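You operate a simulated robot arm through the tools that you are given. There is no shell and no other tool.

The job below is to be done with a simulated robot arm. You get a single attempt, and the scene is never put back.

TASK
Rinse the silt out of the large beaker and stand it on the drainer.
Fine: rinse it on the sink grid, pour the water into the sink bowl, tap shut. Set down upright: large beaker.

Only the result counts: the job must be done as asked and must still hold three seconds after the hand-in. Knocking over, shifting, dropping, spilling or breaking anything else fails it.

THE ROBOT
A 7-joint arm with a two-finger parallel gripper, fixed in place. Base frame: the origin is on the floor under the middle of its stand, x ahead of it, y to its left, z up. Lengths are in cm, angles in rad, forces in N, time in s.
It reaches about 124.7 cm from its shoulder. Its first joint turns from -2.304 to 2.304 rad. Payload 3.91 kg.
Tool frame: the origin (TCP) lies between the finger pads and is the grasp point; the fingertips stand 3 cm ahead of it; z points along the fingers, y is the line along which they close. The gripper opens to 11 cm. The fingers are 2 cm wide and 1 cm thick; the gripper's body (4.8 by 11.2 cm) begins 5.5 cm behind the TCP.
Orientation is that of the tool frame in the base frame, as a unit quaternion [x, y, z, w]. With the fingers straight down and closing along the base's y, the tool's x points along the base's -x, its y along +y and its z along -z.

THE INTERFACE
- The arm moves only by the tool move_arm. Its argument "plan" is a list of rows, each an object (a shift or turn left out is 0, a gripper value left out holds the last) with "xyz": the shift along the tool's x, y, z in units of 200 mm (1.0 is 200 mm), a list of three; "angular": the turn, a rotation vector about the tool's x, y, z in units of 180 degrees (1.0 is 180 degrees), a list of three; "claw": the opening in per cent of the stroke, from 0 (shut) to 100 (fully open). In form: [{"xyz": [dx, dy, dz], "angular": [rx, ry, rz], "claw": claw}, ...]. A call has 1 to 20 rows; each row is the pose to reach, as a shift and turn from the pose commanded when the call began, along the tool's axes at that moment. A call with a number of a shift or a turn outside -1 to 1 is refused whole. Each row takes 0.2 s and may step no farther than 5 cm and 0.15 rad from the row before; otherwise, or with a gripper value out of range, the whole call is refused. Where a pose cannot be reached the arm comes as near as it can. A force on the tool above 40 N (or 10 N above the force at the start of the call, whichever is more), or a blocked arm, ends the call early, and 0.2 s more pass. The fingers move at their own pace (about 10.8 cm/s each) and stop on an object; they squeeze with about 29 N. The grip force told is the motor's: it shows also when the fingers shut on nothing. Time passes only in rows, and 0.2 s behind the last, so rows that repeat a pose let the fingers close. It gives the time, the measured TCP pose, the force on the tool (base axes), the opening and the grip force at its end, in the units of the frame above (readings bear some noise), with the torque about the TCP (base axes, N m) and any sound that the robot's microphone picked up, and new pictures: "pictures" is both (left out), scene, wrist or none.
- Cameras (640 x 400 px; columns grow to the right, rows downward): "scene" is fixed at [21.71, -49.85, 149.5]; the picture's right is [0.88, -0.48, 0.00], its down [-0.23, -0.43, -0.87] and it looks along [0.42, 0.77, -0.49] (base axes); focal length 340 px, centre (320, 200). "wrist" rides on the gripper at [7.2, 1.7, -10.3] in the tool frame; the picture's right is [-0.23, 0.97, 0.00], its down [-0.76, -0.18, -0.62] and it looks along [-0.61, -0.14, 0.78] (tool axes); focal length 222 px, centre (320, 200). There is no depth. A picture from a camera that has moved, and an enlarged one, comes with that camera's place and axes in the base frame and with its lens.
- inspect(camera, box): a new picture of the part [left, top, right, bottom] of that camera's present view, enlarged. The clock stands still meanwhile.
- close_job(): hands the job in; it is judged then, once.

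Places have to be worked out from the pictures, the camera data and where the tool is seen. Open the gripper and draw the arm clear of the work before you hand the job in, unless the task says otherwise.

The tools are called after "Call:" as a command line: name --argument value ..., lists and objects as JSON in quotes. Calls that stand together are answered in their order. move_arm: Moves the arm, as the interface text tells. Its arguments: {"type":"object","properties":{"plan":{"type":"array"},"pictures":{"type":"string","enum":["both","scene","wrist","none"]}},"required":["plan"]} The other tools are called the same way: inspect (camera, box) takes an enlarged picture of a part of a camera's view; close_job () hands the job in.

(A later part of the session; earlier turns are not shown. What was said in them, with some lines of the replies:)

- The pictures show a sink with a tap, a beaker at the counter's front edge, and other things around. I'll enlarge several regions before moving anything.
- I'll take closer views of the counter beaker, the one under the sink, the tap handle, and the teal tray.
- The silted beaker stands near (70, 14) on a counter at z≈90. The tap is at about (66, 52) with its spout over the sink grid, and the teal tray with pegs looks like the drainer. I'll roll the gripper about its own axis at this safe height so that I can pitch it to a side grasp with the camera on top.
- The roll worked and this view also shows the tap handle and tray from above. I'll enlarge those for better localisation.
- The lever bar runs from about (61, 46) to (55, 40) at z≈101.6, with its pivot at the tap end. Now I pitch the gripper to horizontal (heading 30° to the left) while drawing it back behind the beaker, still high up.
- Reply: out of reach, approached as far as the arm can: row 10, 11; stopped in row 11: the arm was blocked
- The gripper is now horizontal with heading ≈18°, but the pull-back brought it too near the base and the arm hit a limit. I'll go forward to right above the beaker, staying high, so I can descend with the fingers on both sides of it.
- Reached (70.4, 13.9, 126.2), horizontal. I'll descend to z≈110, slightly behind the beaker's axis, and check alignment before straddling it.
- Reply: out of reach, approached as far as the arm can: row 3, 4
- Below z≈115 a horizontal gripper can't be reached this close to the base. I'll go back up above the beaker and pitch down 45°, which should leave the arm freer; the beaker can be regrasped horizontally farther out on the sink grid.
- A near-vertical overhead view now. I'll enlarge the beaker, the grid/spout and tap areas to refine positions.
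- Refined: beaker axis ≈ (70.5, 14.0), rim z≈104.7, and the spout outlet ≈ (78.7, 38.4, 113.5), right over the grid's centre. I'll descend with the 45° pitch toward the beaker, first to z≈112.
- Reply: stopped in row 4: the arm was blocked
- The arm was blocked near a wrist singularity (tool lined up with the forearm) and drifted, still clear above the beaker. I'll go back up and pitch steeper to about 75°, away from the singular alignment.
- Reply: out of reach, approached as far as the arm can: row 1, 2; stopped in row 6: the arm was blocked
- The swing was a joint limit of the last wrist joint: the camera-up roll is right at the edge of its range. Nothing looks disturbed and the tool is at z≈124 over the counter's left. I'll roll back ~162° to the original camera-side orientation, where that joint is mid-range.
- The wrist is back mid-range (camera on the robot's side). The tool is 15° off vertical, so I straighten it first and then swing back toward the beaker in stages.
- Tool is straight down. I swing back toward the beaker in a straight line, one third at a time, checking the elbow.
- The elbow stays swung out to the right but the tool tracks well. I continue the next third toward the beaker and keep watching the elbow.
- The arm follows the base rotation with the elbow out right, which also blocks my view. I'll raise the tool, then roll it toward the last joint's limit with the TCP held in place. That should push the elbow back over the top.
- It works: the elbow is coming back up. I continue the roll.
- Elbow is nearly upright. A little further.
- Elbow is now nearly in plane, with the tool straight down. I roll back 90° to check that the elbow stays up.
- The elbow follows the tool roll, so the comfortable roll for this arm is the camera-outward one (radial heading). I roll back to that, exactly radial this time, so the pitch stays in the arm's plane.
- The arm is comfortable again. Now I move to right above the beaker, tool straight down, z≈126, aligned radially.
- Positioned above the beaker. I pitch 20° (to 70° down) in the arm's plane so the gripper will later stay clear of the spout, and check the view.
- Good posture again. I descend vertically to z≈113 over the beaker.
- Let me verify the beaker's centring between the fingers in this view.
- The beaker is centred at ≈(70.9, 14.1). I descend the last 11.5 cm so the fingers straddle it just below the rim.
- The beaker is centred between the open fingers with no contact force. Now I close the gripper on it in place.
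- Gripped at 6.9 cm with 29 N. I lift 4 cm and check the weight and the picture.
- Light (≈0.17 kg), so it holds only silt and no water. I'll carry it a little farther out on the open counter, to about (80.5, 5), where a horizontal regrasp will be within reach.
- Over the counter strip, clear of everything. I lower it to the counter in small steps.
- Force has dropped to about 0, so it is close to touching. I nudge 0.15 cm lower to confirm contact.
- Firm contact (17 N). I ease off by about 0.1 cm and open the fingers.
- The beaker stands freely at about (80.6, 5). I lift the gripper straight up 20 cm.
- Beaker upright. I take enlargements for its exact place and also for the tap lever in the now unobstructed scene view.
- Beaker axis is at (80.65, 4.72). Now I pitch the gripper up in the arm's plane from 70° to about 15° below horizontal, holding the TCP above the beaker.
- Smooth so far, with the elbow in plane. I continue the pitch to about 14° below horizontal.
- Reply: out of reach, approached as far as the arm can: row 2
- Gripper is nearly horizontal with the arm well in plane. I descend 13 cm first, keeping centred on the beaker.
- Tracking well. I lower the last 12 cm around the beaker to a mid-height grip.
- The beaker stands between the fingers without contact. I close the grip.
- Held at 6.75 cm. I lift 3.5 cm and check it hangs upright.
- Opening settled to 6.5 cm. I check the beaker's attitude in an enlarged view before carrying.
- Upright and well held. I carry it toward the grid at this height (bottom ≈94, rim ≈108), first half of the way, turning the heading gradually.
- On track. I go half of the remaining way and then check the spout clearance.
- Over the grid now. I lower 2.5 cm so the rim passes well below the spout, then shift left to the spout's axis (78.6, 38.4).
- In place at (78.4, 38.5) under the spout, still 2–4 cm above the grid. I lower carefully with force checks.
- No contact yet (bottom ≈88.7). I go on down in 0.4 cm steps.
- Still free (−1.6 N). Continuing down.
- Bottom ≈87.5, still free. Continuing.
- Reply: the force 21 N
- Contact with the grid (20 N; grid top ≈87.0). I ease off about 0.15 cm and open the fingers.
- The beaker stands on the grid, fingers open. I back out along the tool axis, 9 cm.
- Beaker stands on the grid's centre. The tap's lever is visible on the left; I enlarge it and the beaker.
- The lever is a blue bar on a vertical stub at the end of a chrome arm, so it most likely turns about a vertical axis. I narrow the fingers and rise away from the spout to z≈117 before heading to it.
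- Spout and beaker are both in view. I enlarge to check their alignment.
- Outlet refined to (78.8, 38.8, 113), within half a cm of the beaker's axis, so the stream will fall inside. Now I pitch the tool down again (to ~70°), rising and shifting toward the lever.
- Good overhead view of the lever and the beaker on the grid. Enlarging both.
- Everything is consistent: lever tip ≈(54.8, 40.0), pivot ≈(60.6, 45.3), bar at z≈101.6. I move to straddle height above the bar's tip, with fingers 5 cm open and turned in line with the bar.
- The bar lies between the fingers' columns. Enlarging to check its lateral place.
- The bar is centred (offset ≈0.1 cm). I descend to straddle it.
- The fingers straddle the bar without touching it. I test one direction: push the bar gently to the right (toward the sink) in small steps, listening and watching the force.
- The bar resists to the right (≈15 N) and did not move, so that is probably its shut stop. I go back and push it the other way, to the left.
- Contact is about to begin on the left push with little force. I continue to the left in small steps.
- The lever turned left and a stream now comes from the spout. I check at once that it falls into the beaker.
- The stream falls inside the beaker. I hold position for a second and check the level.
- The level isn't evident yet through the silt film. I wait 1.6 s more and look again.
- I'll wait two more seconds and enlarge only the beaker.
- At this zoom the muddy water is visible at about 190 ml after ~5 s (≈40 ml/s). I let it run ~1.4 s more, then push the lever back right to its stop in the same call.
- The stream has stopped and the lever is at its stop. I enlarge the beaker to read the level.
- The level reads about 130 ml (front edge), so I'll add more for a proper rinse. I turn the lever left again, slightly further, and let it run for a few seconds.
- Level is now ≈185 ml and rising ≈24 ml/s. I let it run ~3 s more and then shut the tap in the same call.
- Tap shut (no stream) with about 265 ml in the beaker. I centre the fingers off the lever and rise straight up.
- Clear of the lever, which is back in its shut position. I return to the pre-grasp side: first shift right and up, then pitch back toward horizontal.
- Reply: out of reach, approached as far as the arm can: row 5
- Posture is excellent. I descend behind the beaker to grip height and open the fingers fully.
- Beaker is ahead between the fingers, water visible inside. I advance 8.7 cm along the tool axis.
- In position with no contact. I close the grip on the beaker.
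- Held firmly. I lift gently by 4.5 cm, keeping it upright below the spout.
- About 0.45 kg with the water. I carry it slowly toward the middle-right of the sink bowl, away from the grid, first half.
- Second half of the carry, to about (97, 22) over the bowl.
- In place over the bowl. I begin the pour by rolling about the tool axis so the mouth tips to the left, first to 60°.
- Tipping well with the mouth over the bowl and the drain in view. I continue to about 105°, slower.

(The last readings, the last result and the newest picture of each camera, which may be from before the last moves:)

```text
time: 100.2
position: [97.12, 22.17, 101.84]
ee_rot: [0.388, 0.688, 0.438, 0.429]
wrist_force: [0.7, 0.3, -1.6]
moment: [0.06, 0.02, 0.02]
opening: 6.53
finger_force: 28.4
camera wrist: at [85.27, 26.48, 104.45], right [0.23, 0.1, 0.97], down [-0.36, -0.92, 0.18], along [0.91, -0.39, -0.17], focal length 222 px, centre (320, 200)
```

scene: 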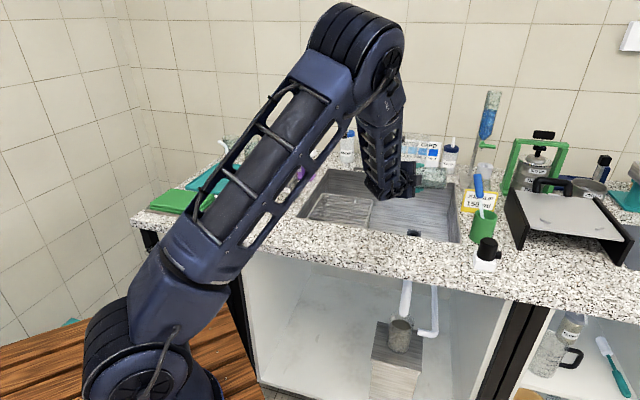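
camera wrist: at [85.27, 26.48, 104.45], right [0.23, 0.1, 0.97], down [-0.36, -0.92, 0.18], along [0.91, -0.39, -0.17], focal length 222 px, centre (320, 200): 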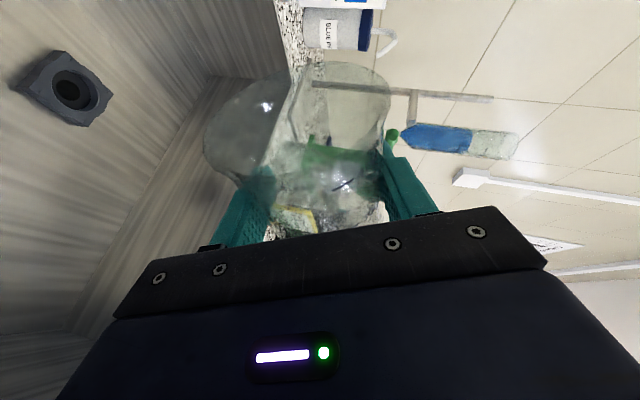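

The force fell to about 1.6 N, so nearly all the water is out. I tip further to ~145° and hold to drain it.

Call:
move_arm --plan '[{"angular": [0, 0, -0.04]}, {"angular": [0, 0, -0.08]}, {"angular": [0, 0, -0.12]}, {"angular": [0, 0, -0.16]}, {"angular": [0, 0, -0.2]}, {"angular": [0, 0, -0.22]}, {"angular": [0, 0, -0.22]}, {"angular": [0, 0, -0.22]}, {"angular": [0, 0, -0.22]}, {"angular": [0, 0, -0.22]}, {"angular": [0, 0, -0.22]}]' --pictures "both"

Call:
inspect --camera "wrist" --box '[180, 40, 460, 250]'

Call:
inspect --camera "scene" --box '[360, 140, 480, 260]'

```text
time: 102.6
position: [97.04, 22.06, 102.1]
ee_rot: [0.133, 0.779, 0.266, 0.553]
wrist_force: [0.1, -0.5, -0.7]
moment: [-0.01, 0.04, 0.0]
opening: 6.52
finger_force: 29.6
camera wrist: at [84.64, 24.32, 99.89], right [-0.01, 0.69, 0.73], down [-0.29, -0.7, 0.66], along [0.96, -0.21, 0.21], focal length 222 px, centre (320, 200)
```

scene: 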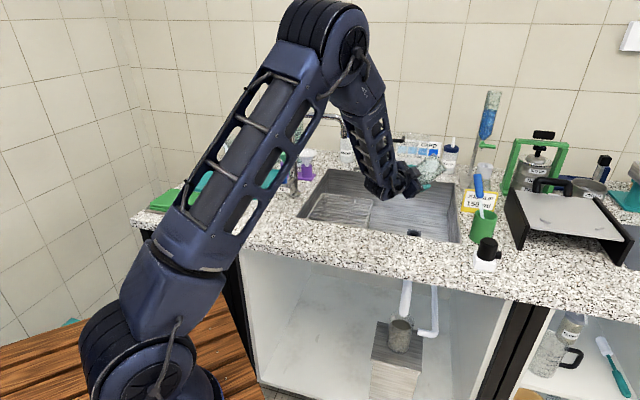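
wrist: 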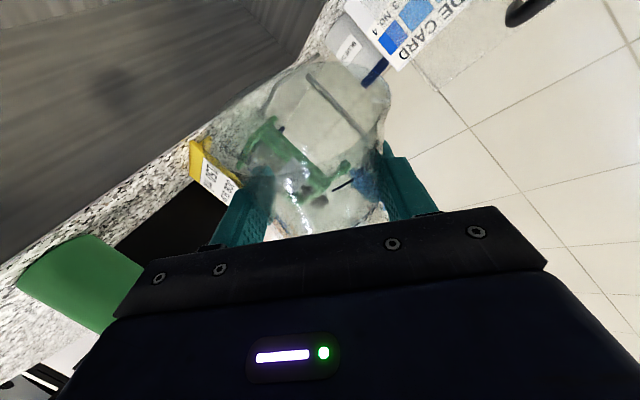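

```text
1.90 times, centred on (320, 145) of wrist
camera zoom: at [84.64, 24.32, 99.89], right [-0.01, 0.69, 0.73], down [-0.29, -0.7, 0.66], along [0.96, -0.21, 0.21], focal length 423 px, centre (320, 305)
```

zoom: 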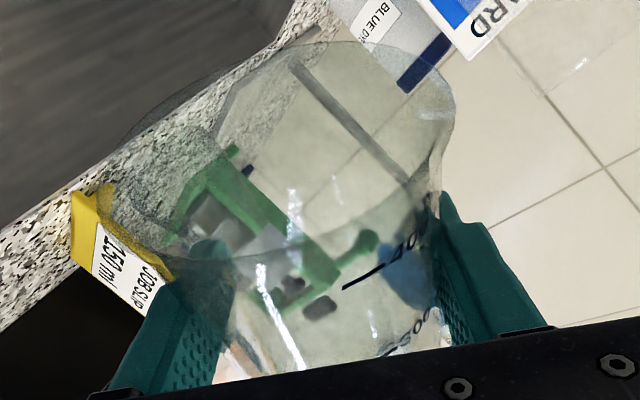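

```text
3.33 times, centred on (420, 200) of scene
camera zoom: at [21.71, -49.85, 149.5], right [0.88, -0.48, 0.0], down [-0.23, -0.43, -0.87], along [0.42, 0.77, -0.49], focal length 1133 px, centre (-13, 200)
```

zoom: 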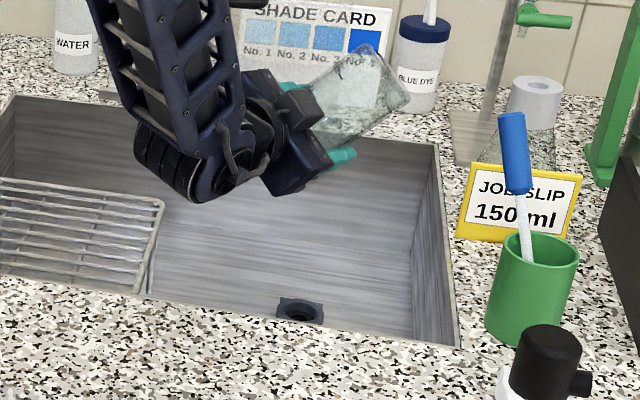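

The beaker looks clear and empty now. I roll it back upright over the bowl.

Call:
move_arm --plan '[{"angular": [0, 0, 0.0446]}, {"angular": [0, 0, 0.0892]}, {"angular": [0, 0, 0.1338]}, {"angular": [0, 0, 0.1784]}, {"angular": [0, 0, 0.223]}, {"angular": [0, 0, 0.2676]}, {"angular": [0, 0, 0.3122]}, {"angular": [0, 0, 0.3568]}, {"angular": [0, 0, 0.4014]}, {"angular": [0, 0, 0.446]}, {"angular": [0, 0, 0.4906]}, {"angular": [0, 0, 0.5352]}, {"angular": [0, 0, 0.5798]}, {"angular": [0, 0, 0.6244]}, {"angular": [0, 0, 0.669]}, {"angular": [0, 0, 0.7136]}, {"angular": [0, 0, 0.7582]}, {"angular": [0, 0, 0.803]}]' --pictures "both"

Call:
inspect --camera "wrist" --box '[190, 60, 450, 260]'

```text
time: 106.4
position: [97.04, 22.02, 102.1]
ee_rot: [0.782, 0.11, 0.607, -0.086]
wrist_force: [-0.3, 0.2, -1.7]
moment: [0.01, 0.06, 0.01]
opening: 6.53
finger_force: 29.5
camera wrist: at [89.56, 18.17, 111.69], right [0.22, -0.95, -0.22], down [-0.81, -0.05, -0.58], along [0.54, 0.31, -0.78], focal length 222 px, centre (320, 200)
```

scene: 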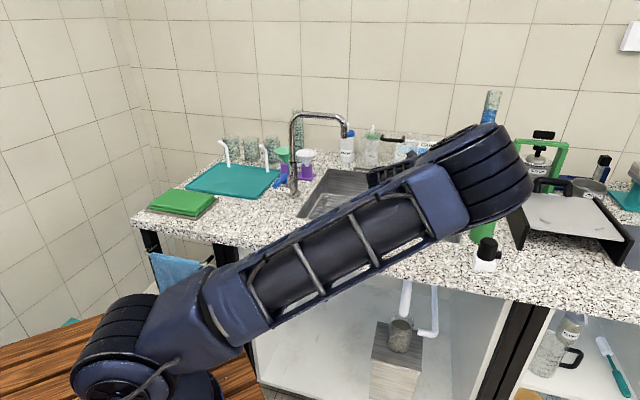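
wrist: 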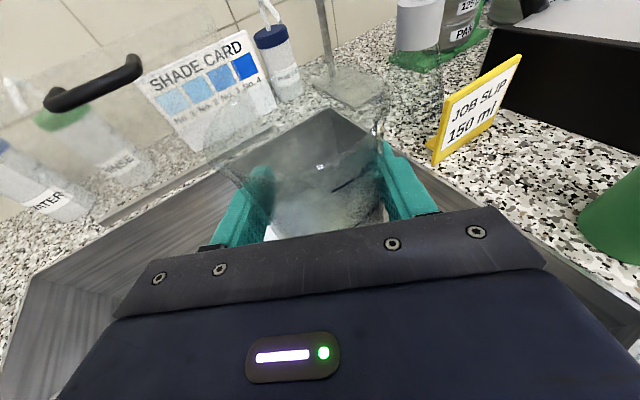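

```text
2.00 times, centred on (320, 160) of wrist
camera zoom: at [89.56, 18.17, 111.69], right [0.22, -0.95, -0.22], down [-0.81, -0.05, -0.58], along [0.54, 0.31, -0.78], focal length 444 px, centre (320, 280)
```

zoom: 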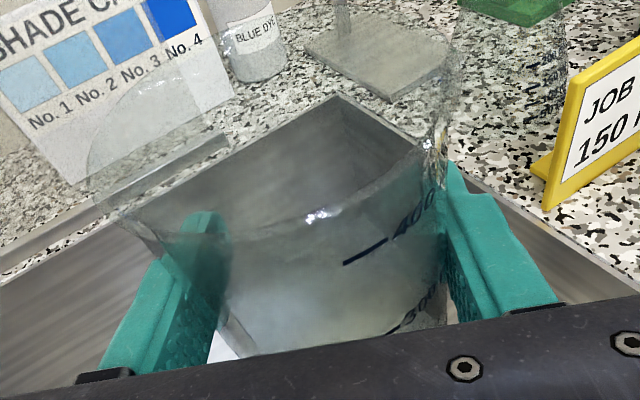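

Upright again and visibly clear from this angle. I raise it 14 cm so it can pass above the lever later.

Call:
move_arm --plan '[{"xyz": [0.13, 0, -0.033]}, {"xyz": [0.27, 0, -0.069]}, {"xyz": [0.41, 0, -0.105]}, {"xyz": [0.55, 0, -0.14]}, {"xyz": [0.678, 0, -0.173]}]' --pictures "scene"

```text
time: 107.6
position: [97.05, 22.11, 116.07]
ee_rot: [0.782, 0.111, 0.608, -0.087]
wrist_force: [0.2, -0.9, -1.2]
moment: [-0.04, -0.02, 0.03]
opening: 6.53
finger_force: 29.1
```

scene: 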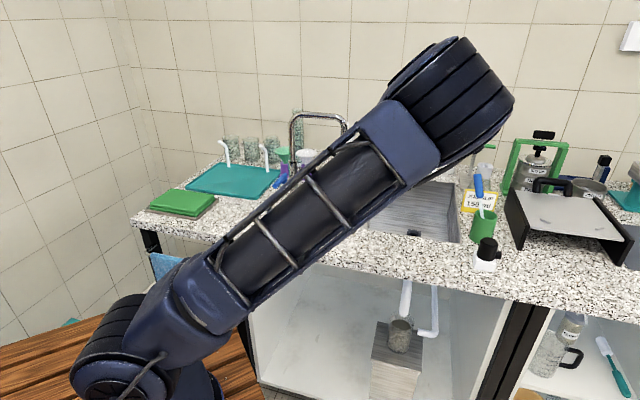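

Now I draw it back toward the robot, 19 cm, at this height.

Call:
move_arm --plan '[{"xyz": [-0.047, 0, -0.184]}, {"xyz": [-0.094, 0, -0.368]}, {"xyz": [-0.141, 0, -0.552]}, {"xyz": [-0.189, 0, -0.736]}, {"xyz": [-0.236, 0, -0.92]}]' --pictures "both"

```text
time: 108.8
position: [78.86, 16.81, 115.95]
ee_rot: [0.782, 0.112, 0.607, -0.087]
wrist_force: [0.2, -0.5, -2.5]
moment: [0.02, -0.02, 0.02]
opening: 6.54
finger_force: 29.3
camera wrist: at [71.34, 12.85, 125.59], right [0.22, -0.95, -0.22], down [-0.81, -0.05, -0.58], along [0.54, 0.31, -0.78], focal length 222 px, centre (320, 200)
```

scene: 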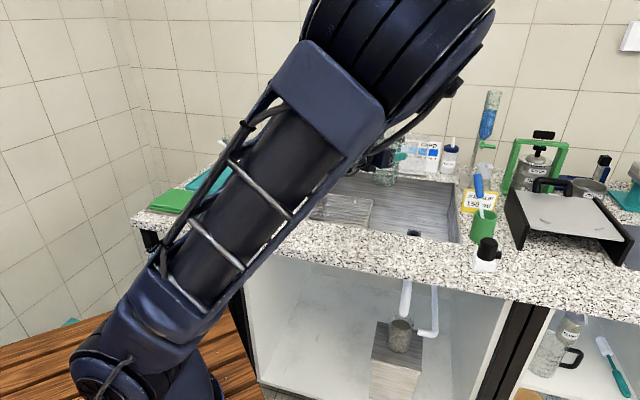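
wrist: 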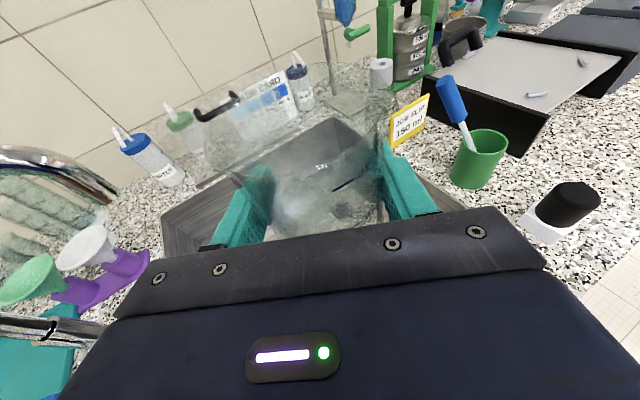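

Call:
inspect --camera "scene" --box '[355, 130, 425, 200]'

Call:
inspect --camera "wrist" --box '[210, 90, 430, 260]'

```text
5.71 times, centred on (390, 165) of scene
camera zoom: at [21.71, -49.85, 149.5], right [0.88, -0.48, 0.0], down [-0.23, -0.43, -0.87], along [0.42, 0.77, -0.49], focal length 1942 px, centre (-80, 400)
```

zoom: 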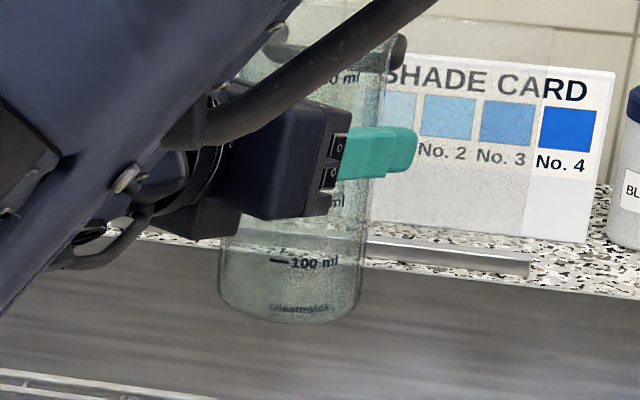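

```text
2.35 times, centred on (320, 175) of wrist
camera zoom: at [71.34, 12.85, 125.59], right [0.22, -0.95, -0.22], down [-0.81, -0.05, -0.58], along [0.54, 0.31, -0.78], focal length 523 px, centre (320, 259)
```

zoom: 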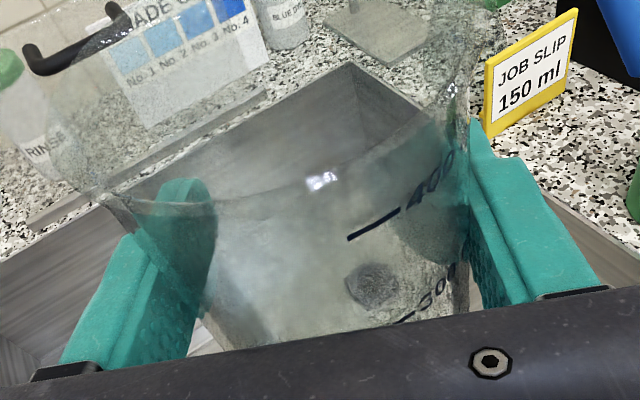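

The glass is clear through wall and bottom: the silt is gone. I now swing it left toward the drainer in stages at z≈116, staying in front of the tap and above the lever.

Call:
move_arm --plan '[{"xyz": [-0.022, -0.162, -0.084], "angular": [0.0108, 0, -0.0027]}, {"xyz": [-0.044, -0.324, -0.169], "angular": [0.0215, 0, -0.0055]}, {"xyz": [-0.065, -0.486, -0.253], "angular": [0.0323, 0, -0.0082]}, {"xyz": [-0.087, -0.648, -0.337], "angular": [0.043, 0, -0.011]}, {"xyz": [-0.109, -0.81, -0.4215], "angular": [0.0538, 0, -0.0137]}]' --pictures "both"

```text
time: 110.0
position: [65.86, 30.02, 116.08]
ee_rot: [0.769, 0.179, 0.598, -0.139]
wrist_force: [1.0, -1.4, -1.2]
moment: [0.0, -0.01, -0.01]
opening: 6.51
finger_force: 28.9
camera wrist: at [59.14, 24.87, 125.66], right [0.38, -0.9, -0.22], down [-0.79, -0.19, -0.58], along [0.48, 0.4, -0.78], focal length 222 px, centre (320, 200)
```

scene: 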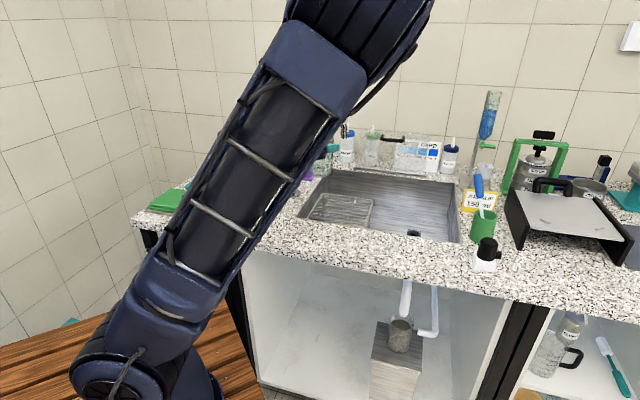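
wrist: 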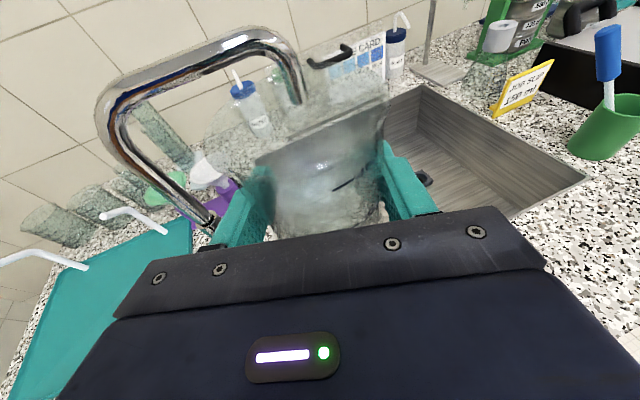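

On track with good clearance to spout and tap. Next stage, over the lever.

Call:
move_arm --plan '[{"xyz": [-0.0071, -0.176, -0.028], "angular": [0.014, 0, -0.0036]}, {"xyz": [-0.0142, -0.352, -0.056], "angular": [0.028, 0, -0.0071]}, {"xyz": [-0.0213, -0.527, -0.085], "angular": [0.042, 0, -0.0107]}, {"xyz": [-0.0284, -0.703, -0.113], "angular": [0.056, 0, -0.0142]}, {"xyz": [-0.0355, -0.879, -0.141], "angular": [0.07, 0, -0.0178]}]' --pictures "both"

```text
time: 111.2
position: [55.46, 44.46, 115.99]
ee_rot: [0.744, 0.265, 0.578, -0.206]
wrist_force: [0.3, -0.5, -0.4]
moment: [0.04, -0.02, 0.02]
opening: 6.54
finger_force: 28.7
camera wrist: at [50.08, 37.95, 125.68], right [0.57, -0.79, -0.22], down [-0.73, -0.36, -0.58], along [0.38, 0.49, -0.78], focal length 222 px, centre (320, 200)
```

scene: 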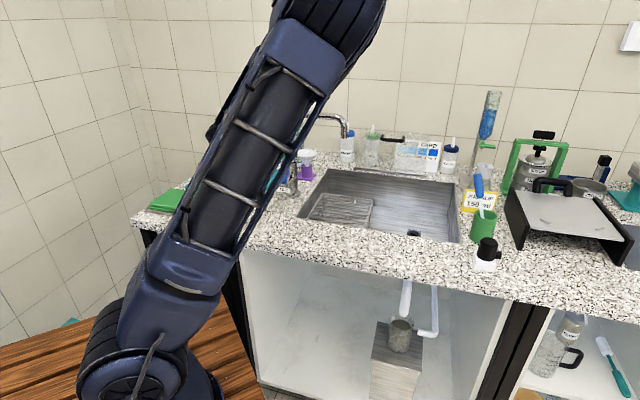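
wrist: 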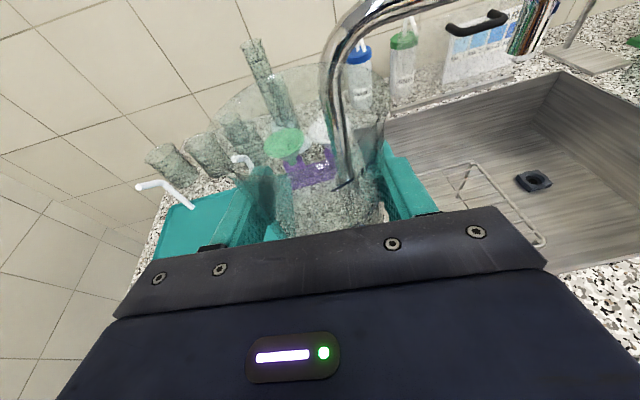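

Clear of the tap. Next stage, to in front of the drainer tray.

Call:
move_arm --plan '[{"xyz": [0.0005, -0.16, 0.002], "angular": [0.0129, 0, -0.0033]}, {"xyz": [0.001, -0.32, 0.004], "angular": [0.0258, 0, -0.0066]}, {"xyz": [0.0016, -0.48, 0.006], "angular": [0.0388, 0, -0.0099]}, {"xyz": [0.002, -0.64, 0.008], "angular": [0.0517, 0, -0.0132]}, {"xyz": [0.0026, -0.801, 0.0105], "angular": [0.0646, 0, -0.0165]}]' --pictures "both"

```text
time: 112.4
position: [45.49, 57.05, 115.88]
ee_rot: [0.713, 0.34, 0.554, -0.264]
wrist_force: [-0.5, -0.7, -1.7]
moment: [-0.03, -0.01, 0.02]
opening: 6.52
finger_force: 29.1
camera wrist: at [41.65, 49.54, 125.61], right [0.72, -0.65, -0.22], down [-0.64, -0.51, -0.58], along [0.27, 0.56, -0.78], focal length 222 px, centre (320, 200)
```

scene: 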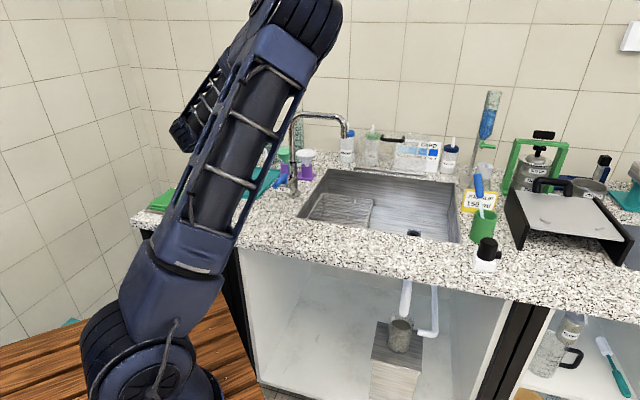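
wrist: 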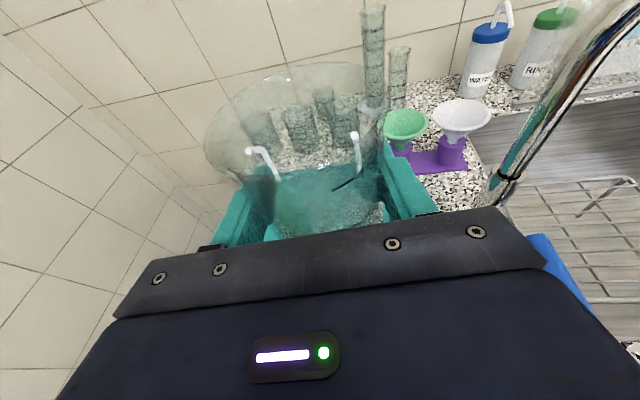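

The tray and its two pegs are ahead, seen partly through the clear beaker. I enlarge to place the pegs.

Call:
inspect --camera "wrist" --box '[190, 60, 440, 250]'

```text
2.11 times, centred on (315, 155) of wrist
camera zoom: at [41.65, 49.54, 125.61], right [0.72, -0.65, -0.22], down [-0.64, -0.51, -0.58], along [0.27, 0.56, -0.78], focal length 468 px, centre (330, 295)
```

zoom: 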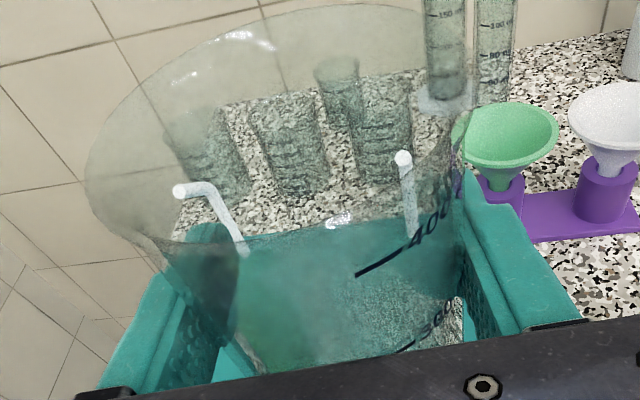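

Pegs: bases at w≈97 with tips reaching forward to about (61, 70, 104) on the right one. I'll set the beaker at about (51.6, 65.8), well in front of them. First forward at height.

Call:
move_arm --plan '[{"xyz": [0.033, -0.01, 0.129]}, {"xyz": [0.066, -0.02, 0.258]}, {"xyz": [0.099, -0.029, 0.387]}, {"xyz": [0.1315, -0.039, 0.5155]}]' --pictures "none"

Call:
move_arm --plan '[{"xyz": [-0.15, 0, 0.038]}, {"xyz": [-0.3, 0, 0.077]}, {"xyz": [-0.45, 0, 0.115]}, {"xyz": [-0.58, 0, 0.148]}]' --pictures "both"

```text
time: 113.4
position: [51.82, 65.81, 115.93]
ee_rot: [0.712, 0.341, 0.554, -0.265]
wrist_force: [-0.4, 0.5, -1.1]
moment: [-0.02, 0.06, 0.0]
opening: 6.51
finger_force: 28.4
```

```text
time: 114.4
position: [51.68, 65.72, 103.91]
ee_rot: [0.711, 0.342, 0.554, -0.266]
wrist_force: [0.5, -0.4, -0.7]
moment: [-0.01, 0.0, 0.03]
opening: 6.53
finger_force: 28.7
camera wrist: at [47.69, 58.24, 113.62], right [0.72, -0.65, -0.22], down [-0.63, -0.51, -0.58], along [0.27, 0.56, -0.78], focal length 222 px, centre (320, 200)
```

scene: 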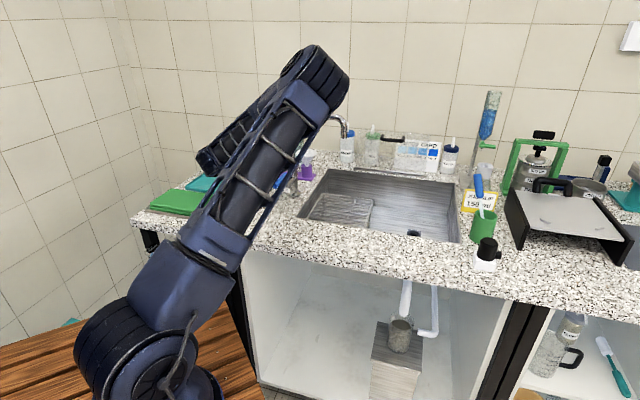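
wrist: 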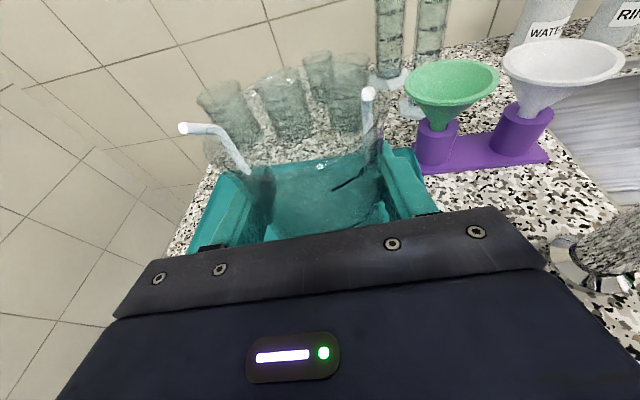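

Bottom is at ≈95.3, about 4 cm above the tray. I lower 3 cm, then feel for contact in small steps.

Call:
move_arm --plan '[{"xyz": [-0.048, 0, 0.0124]}, {"xyz": [-0.097, 0, 0.0248]}, {"xyz": [-0.145, 0, 0.0372]}]' --pictures "none"

Call:
move_arm --plan '[{"xyz": [-0.01, 0, 0.0025]}, {"xyz": [-0.0194, 0, 0.005]}, {"xyz": [-0.0194, 0, 0.005]}]' --pictures "none"

```text
time: 115.2
position: [51.63, 65.81, 101.1]
ee_rot: [0.712, 0.341, 0.554, -0.264]
wrist_force: [-0.1, -0.3, -0.6]
moment: [0.0, 0.04, 0.02]
opening: 6.54
finger_force: 29.1
```

```text
time: 116.0
position: [51.64, 65.78, 100.67]
ee_rot: [0.712, 0.341, 0.553, -0.265]
wrist_force: [-0.2, 0.4, -2.0]
moment: [-0.01, 0.01, -0.02]
opening: 6.54
finger_force: 28.8
```

No contact yet (bottom ≈92.1). I go down by 0.4 cm per call.

Call:
move_arm --plan '[{"xyz": [-0.01, 0, 0.0025]}, {"xyz": [-0.0194, 0, 0.005]}, {"xyz": [-0.0194, 0, 0.005]}]' --pictures "none"

Call:
move_arm --plan '[{"xyz": [-0.007, 0, 0.0018]}, {"xyz": [-0.0145, 0, 0.0037]}, {"xyz": [-0.0145, 0, 0.0037]}]' --pictures "none"

```text
time: 116.8
position: [51.61, 65.79, 100.2]
ee_rot: [0.712, 0.341, 0.554, -0.265]
wrist_force: [-0.1, 0.5, -1.7]
moment: [0.03, 0.0, -0.01]
opening: 6.55
finger_force: 28.7
```

```text
time: 117.6
position: [51.57, 65.74, 99.87]
ee_rot: [0.712, 0.341, 0.553, -0.265]
wrist_force: [0.2, -0.2, -1.4]
moment: [0.04, -0.02, -0.01]
opening: 6.52
finger_force: 28.9
```

Still hanging (−1.4 N). Another 0.3 cm.

Call:
move_arm --plan '[{"xyz": [-0.007, 0, 0.0018]}, {"xyz": [-0.0145, 0, 0.0037]}, {"xyz": [-0.0145, 0, 0.0037]}]' --pictures "none"

```text
time: 118.4
position: [51.56, 65.76, 99.54]
ee_rot: [0.712, 0.342, 0.553, -0.266]
wrist_force: [-0.5, -0.1, -2.1]
moment: [0.0, -0.01, 0.0]
opening: 6.54
finger_force: 29.0
```

Call:
move_arm --plan '[{"xyz": [-0.007, 0, 0.0018]}, {"xyz": [-0.0145, 0, 0.0037]}, {"xyz": [-0.0145, 0, 0.0037]}]' --pictures "none"

```text
time: 119.2
position: [51.7, 65.88, 99.21]
ee_rot: [0.713, 0.341, 0.553, -0.264]
wrist_force: [1.9, -0.3, 1.1]
moment: [-0.11, 0.0, 0.05]
opening: 6.52
finger_force: 28.9
```

First contact is felt (+1.1 N instead of −1.7). One tiny nudge more to seat it.

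Call:
move_arm --plan '[{"xyz": [-0.003, 0, 0.0008]}, {"xyz": [-0.004, 0, 0.001]}, {"xyz": [-0.004, 0, 0.001]}]' --pictures "wrist"

```text
time: 120.0
position: [51.72, 65.84, 99.28]
ee_rot: [0.712, 0.34, 0.554, -0.265]
wrist_force: [2.3, 1.6, 16.1]
moment: [-0.14, 0.15, 0.0]
opening: 6.53
finger_force: 29.3
camera wrist: at [47.76, 58.3, 108.96], right [0.72, -0.65, -0.22], down [-0.63, -0.5, -0.59], along [0.27, 0.56, -0.78], focal length 222 px, centre (320, 200)
```

wrist: 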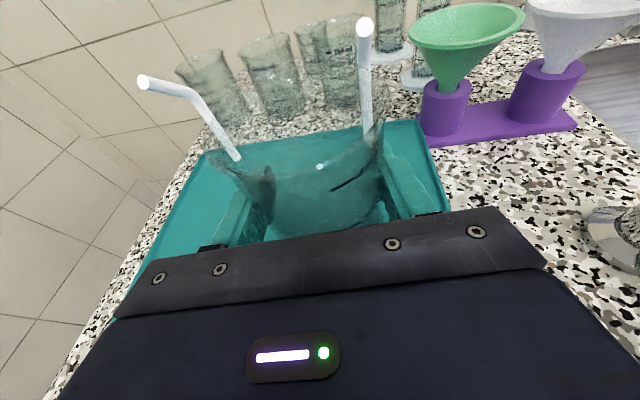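

Firmly seated (16 N). I ease off 0.1 cm and open the fingers.

Call:
move_arm --plan '[{"xyz": [0.005, 0, -0.0013]}, {"xyz": [0.005, 0, -0.0013]}, {"xyz": [0.005, 0, -0.0013], "claw": 68}, {"xyz": [0.005, 0, -0.0013], "claw": 80}, {"xyz": [0.005, 0, -0.0013], "claw": 100}, {"xyz": [0.005, 0, -0.0013], "claw": 100}]' --pictures "both"

```text
time: 121.4
position: [51.66, 65.77, 99.37]
ee_rot: [0.712, 0.341, 0.554, -0.265]
wrist_force: [0.2, -0.3, 0.0]
moment: [0.0, 0.0, 0.01]
opening: 11.01
finger_force: 0.0
camera wrist: at [47.77, 58.28, 108.97], right [0.72, -0.65, -0.22], down [-0.63, -0.51, -0.58], along [0.27, 0.56, -0.78], focal length 222 px, centre (320, 200)
```

scene: 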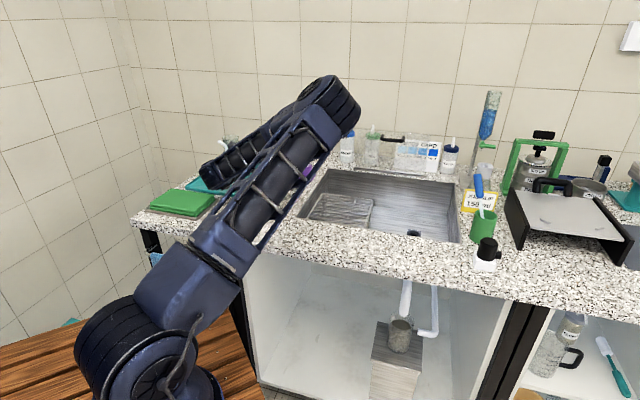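
wrist: 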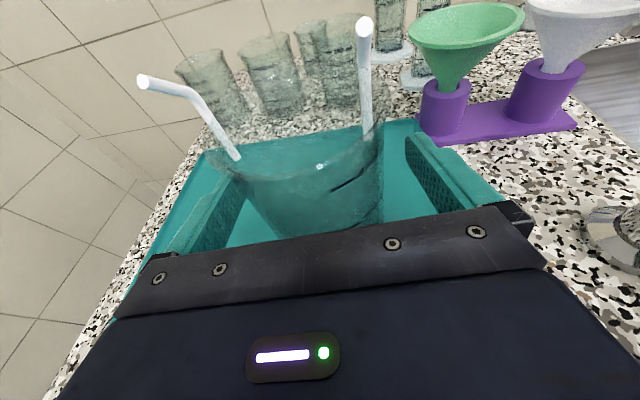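

Released and standing freely on the tray. I lift the open gripper straight up, clear of the beaker.

Call:
move_arm --plan '[{"xyz": [0.1, 0, -0.0256], "claw": 100}, {"xyz": [0.24, 0, -0.0615]}, {"xyz": [0.39, 0, -0.0998]}, {"xyz": [0.54, 0, -0.138]}, {"xyz": [0.69, 0, -0.1766]}, {"xyz": [0.84, 0, -0.215]}]' --pictures "both"

```text
time: 122.8
position: [51.73, 65.85, 116.65]
ee_rot: [0.712, 0.342, 0.553, -0.265]
wrist_force: [-0.6, 0.6, 0.1]
moment: [0.02, -0.03, 0.01]
opening: 10.96
finger_force: 0.0
camera wrist: at [47.75, 58.29, 126.33], right [0.72, -0.65, -0.22], down [-0.64, -0.51, -0.58], along [0.27, 0.56, -0.78], focal length 222 px, centre (320, 200)
```

scene: 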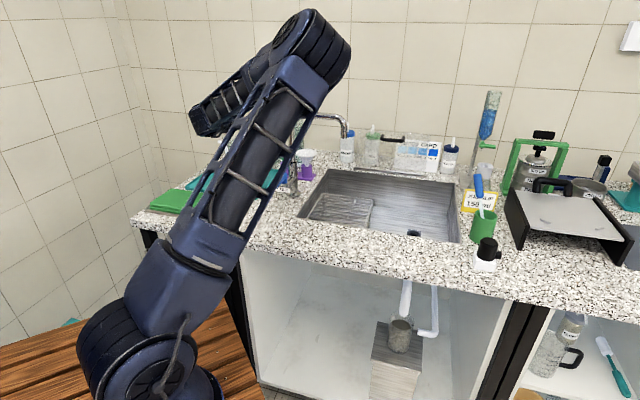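
wrist: 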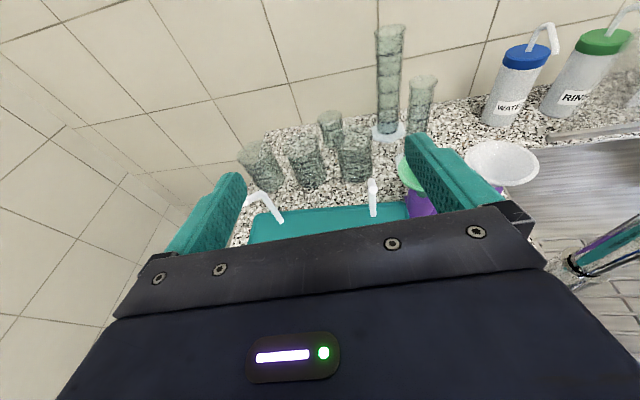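

I rise a bit more and pitch down over the beaker to look into it from above.

Call:
move_arm --plan '[{"xyz": [0.0623, 0, -0.016], "angular": [0, -0.0444, 0]}, {"xyz": [0.1246, 0, -0.032], "angular": [0, -0.0889, 0]}, {"xyz": [0.187, 0, -0.048], "angular": [0, -0.1333, 0]}, {"xyz": [0.249, 0, -0.0638], "angular": [0, -0.1777, 0]}, {"xyz": [0.3115, 0, -0.0797], "angular": [0, -0.2222, 0]}, {"xyz": [0.3738, 0, -0.0957], "angular": [0, -0.2666, 0]}, {"xyz": [0.436, 0, -0.1116], "angular": [0, -0.311, 0]}]' --pictures "both"

```text
time: 124.4
position: [51.52, 65.71, 125.77]
ee_rot: [0.889, 0.426, 0.153, -0.074]
wrist_force: [-0.2, 0.2, 0.4]
moment: [0.0, -0.01, 0.0]
opening: 10.98
finger_force: 0.1
camera wrist: at [54.97, 67.29, 137.98], right [0.63, -0.78, -0.08], down [-0.72, -0.61, 0.33], along [-0.3, -0.15, -0.94], focal length 222 px, centre (320, 200)
```

scene: 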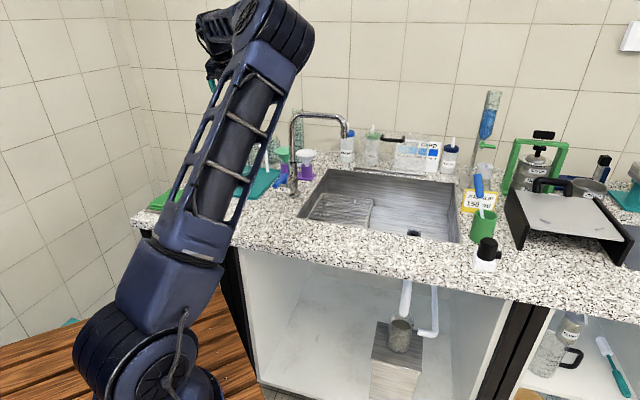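
wrist: 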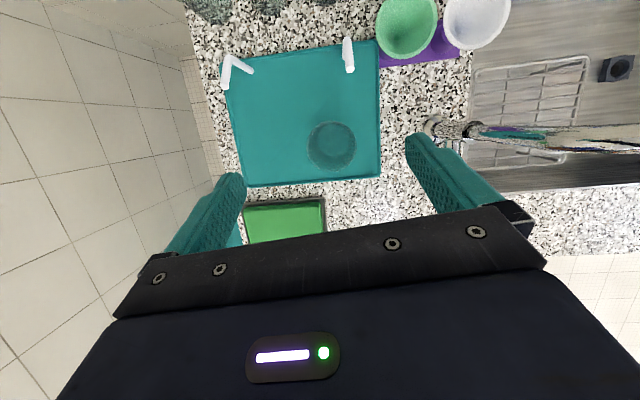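

The beaker stands upright on the teal tray. I enlarge to look inside it and to check the lever and the sink.

Call:
inspect --camera "wrist" --box '[290, 105, 370, 185]'

Call:
inspect --camera "wrist" --box '[360, 0, 640, 200]'

Call:
inspect --camera "scene" --box '[220, 100, 420, 240]'

Call:
inspect --camera "scene" --box '[360, 270, 450, 370]'

```text
5.00 times, centred on (330, 145) of wrist
camera zoom: at [54.97, 67.29, 137.98], right [0.63, -0.78, -0.08], down [-0.72, -0.61, 0.33], along [-0.3, -0.15, -0.94], focal length 1111 px, centre (270, 475)
```

zoom: 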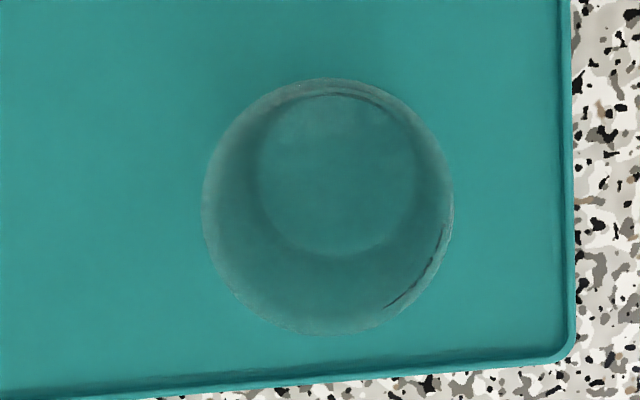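

```text
2.00 times, centred on (500, 100) of wrist
camera zoom: at [54.97, 67.29, 137.98], right [0.63, -0.78, -0.08], down [-0.72, -0.61, 0.33], along [-0.3, -0.15, -0.94], focal length 444 px, centre (-40, 400)
```

zoom: 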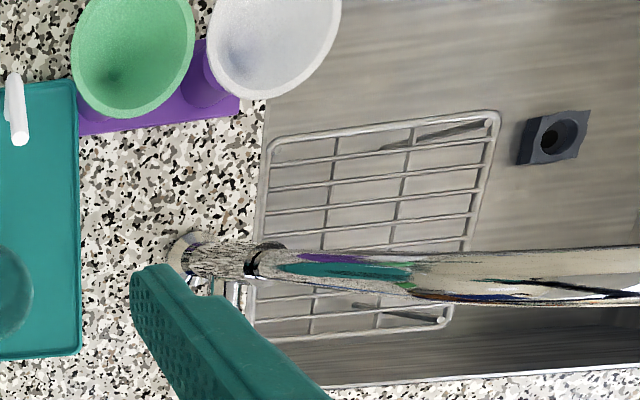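

```text
2.86 times, centred on (320, 170) of scene
camera zoom: at [21.71, -49.85, 149.5], right [0.88, -0.48, 0.0], down [-0.23, -0.43, -0.87], along [0.42, 0.77, -0.49], focal length 971 px, centre (320, 286)
```

zoom: 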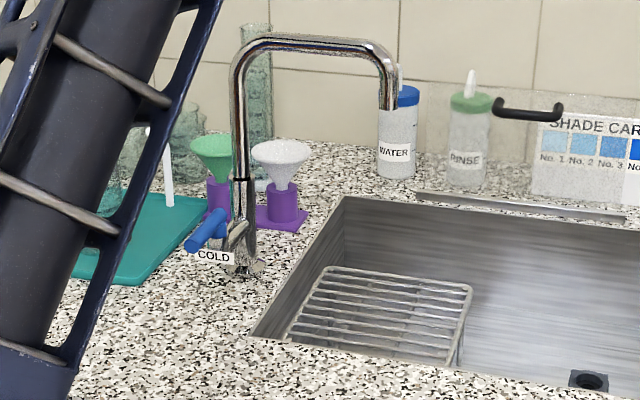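

```text
4.00 times, centred on (405, 320) of scene
camera zoom: at [21.71, -49.85, 149.5], right [0.88, -0.48, 0.0], down [-0.23, -0.43, -0.87], along [0.42, 0.77, -0.49], focal length 1359 px, centre (-20, -280)
```

zoom: 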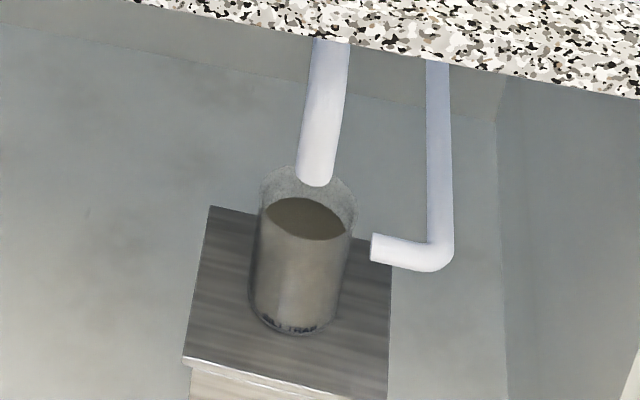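

Looking straight in, the beaker is clean, with the teal tray showing evenly through it. The tap is shut with no stream, the sink grid is in place and the trap below has not overflowed. I draw the open gripper up and away toward the robot.

Call:
move_arm --plan '[{"xyz": [-0.06, 0.05, -0.15], "claw": 100}, {"xyz": [-0.2, 0.17, -0.27], "angular": [-0.004, 0, 0.0105]}, {"xyz": [-0.34, 0.285, -0.36], "angular": [-0.008, 0, 0.021]}, {"xyz": [-0.48, 0.4, -0.44], "angular": [-0.0112, 0, 0.0315]}, {"xyz": [-0.62, 0.52, -0.52], "angular": [-0.015, 0, 0.042]}, {"xyz": [-0.752, 0.63, -0.587], "angular": [-0.0186, 0, 0.0524]}]' --pictures "both"

```text
time: 125.8
position: [50.04, 43.84, 131.53]
ee_rot: [0.922, 0.346, 0.161, -0.06]
wrist_force: [0.2, 0.8, 0.1]
moment: [-0.03, 0.04, 0.0]
opening: 11.01
finger_force: 0.0
camera wrist: at [53.66, 44.7, 143.83], right [0.48, -0.87, -0.08], down [-0.81, -0.48, 0.33], along [-0.33, -0.1, -0.94], focal length 222 px, centre (320, 200)
```

scene: 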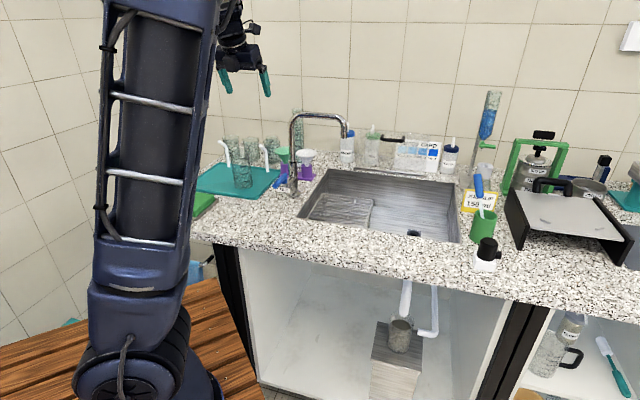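
wrist: 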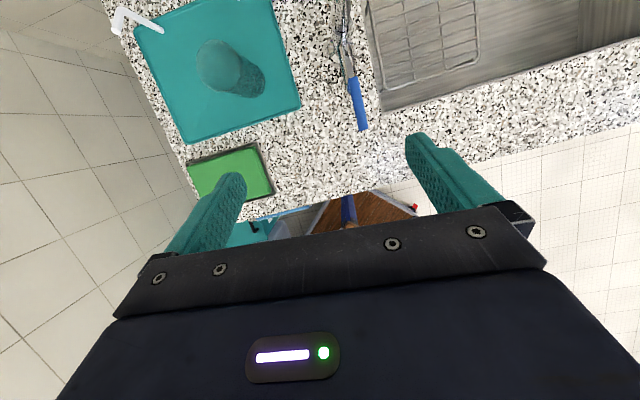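

The scene shows the beaker upright on the drainer. One last enlarged check of beaker, lever and spout.

Call:
inspect --camera "scene" --box '[200, 100, 360, 210]'

Call:
inspect --camera "wrist" --box '[130, 0, 400, 160]'

```text
3.64 times, centred on (280, 155) of scene
camera zoom: at [21.71, -49.85, 149.5], right [0.88, -0.48, 0.0], down [-0.23, -0.43, -0.87], along [0.42, 0.77, -0.49], focal length 1236 px, centre (466, 364)
```

zoom: 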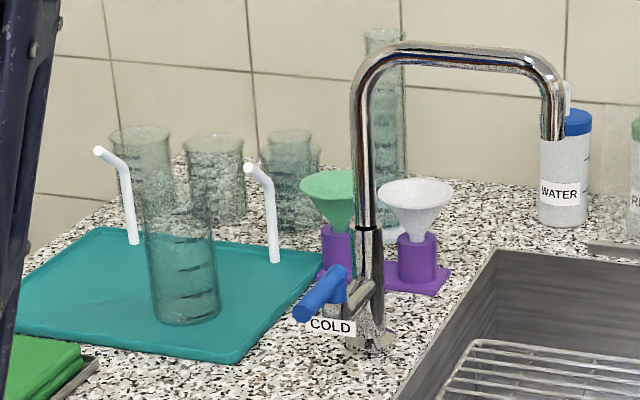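

```text
2.37 times, centred on (265, 80) of wrist
camera zoom: at [53.66, 44.7, 143.83], right [0.48, -0.87, -0.08], down [-0.81, -0.48, 0.33], along [-0.33, -0.1, -0.94], focal length 526 px, centre (450, 484)
```

zoom: 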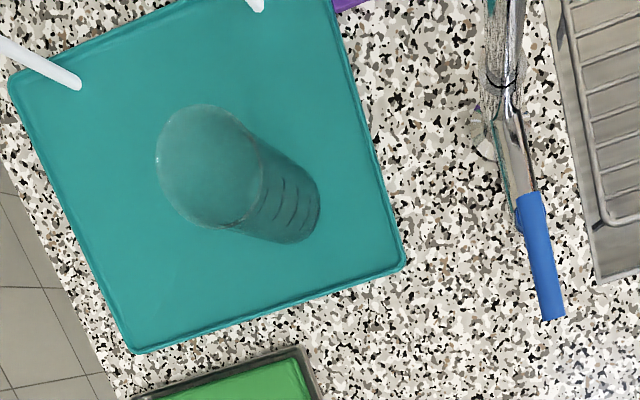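

The beaker is clean and upright on the drainer. The lever is in its original shut position with no water running, the gripper is open and the arm is clear, so I hand the job in.

Call:
close_job

```text
The job is handed in.
```

I rinsed the silt out of the large beaker and stood it upright on the drainer, then handed the job in. I haven't seen the judge's result.

- **Rinse:** I filled the beaker to about 265 ml under the tap on the sink grid and poured it all into the sink bowl. Looking straight down into it afterwards, the glass was clear, with no silt left on the walls or bottom.
- **Tap:** It is shut. The lever is back at its stop and no water is running.
- **Beaker:** It stands upright in the open part of the teal tray, in front of the pegs. I took that tray to be the drainer.
- **Surroundings:** Nothing appeared disturbed in the last pictures. The silt trap under the sink rose with the poured water but had not overflowed when I last checked.
- **Arm:** Early on, joint limits made it swing unexpectedly to the left above the counter. It touched nothing. It finished open and clear of the work.
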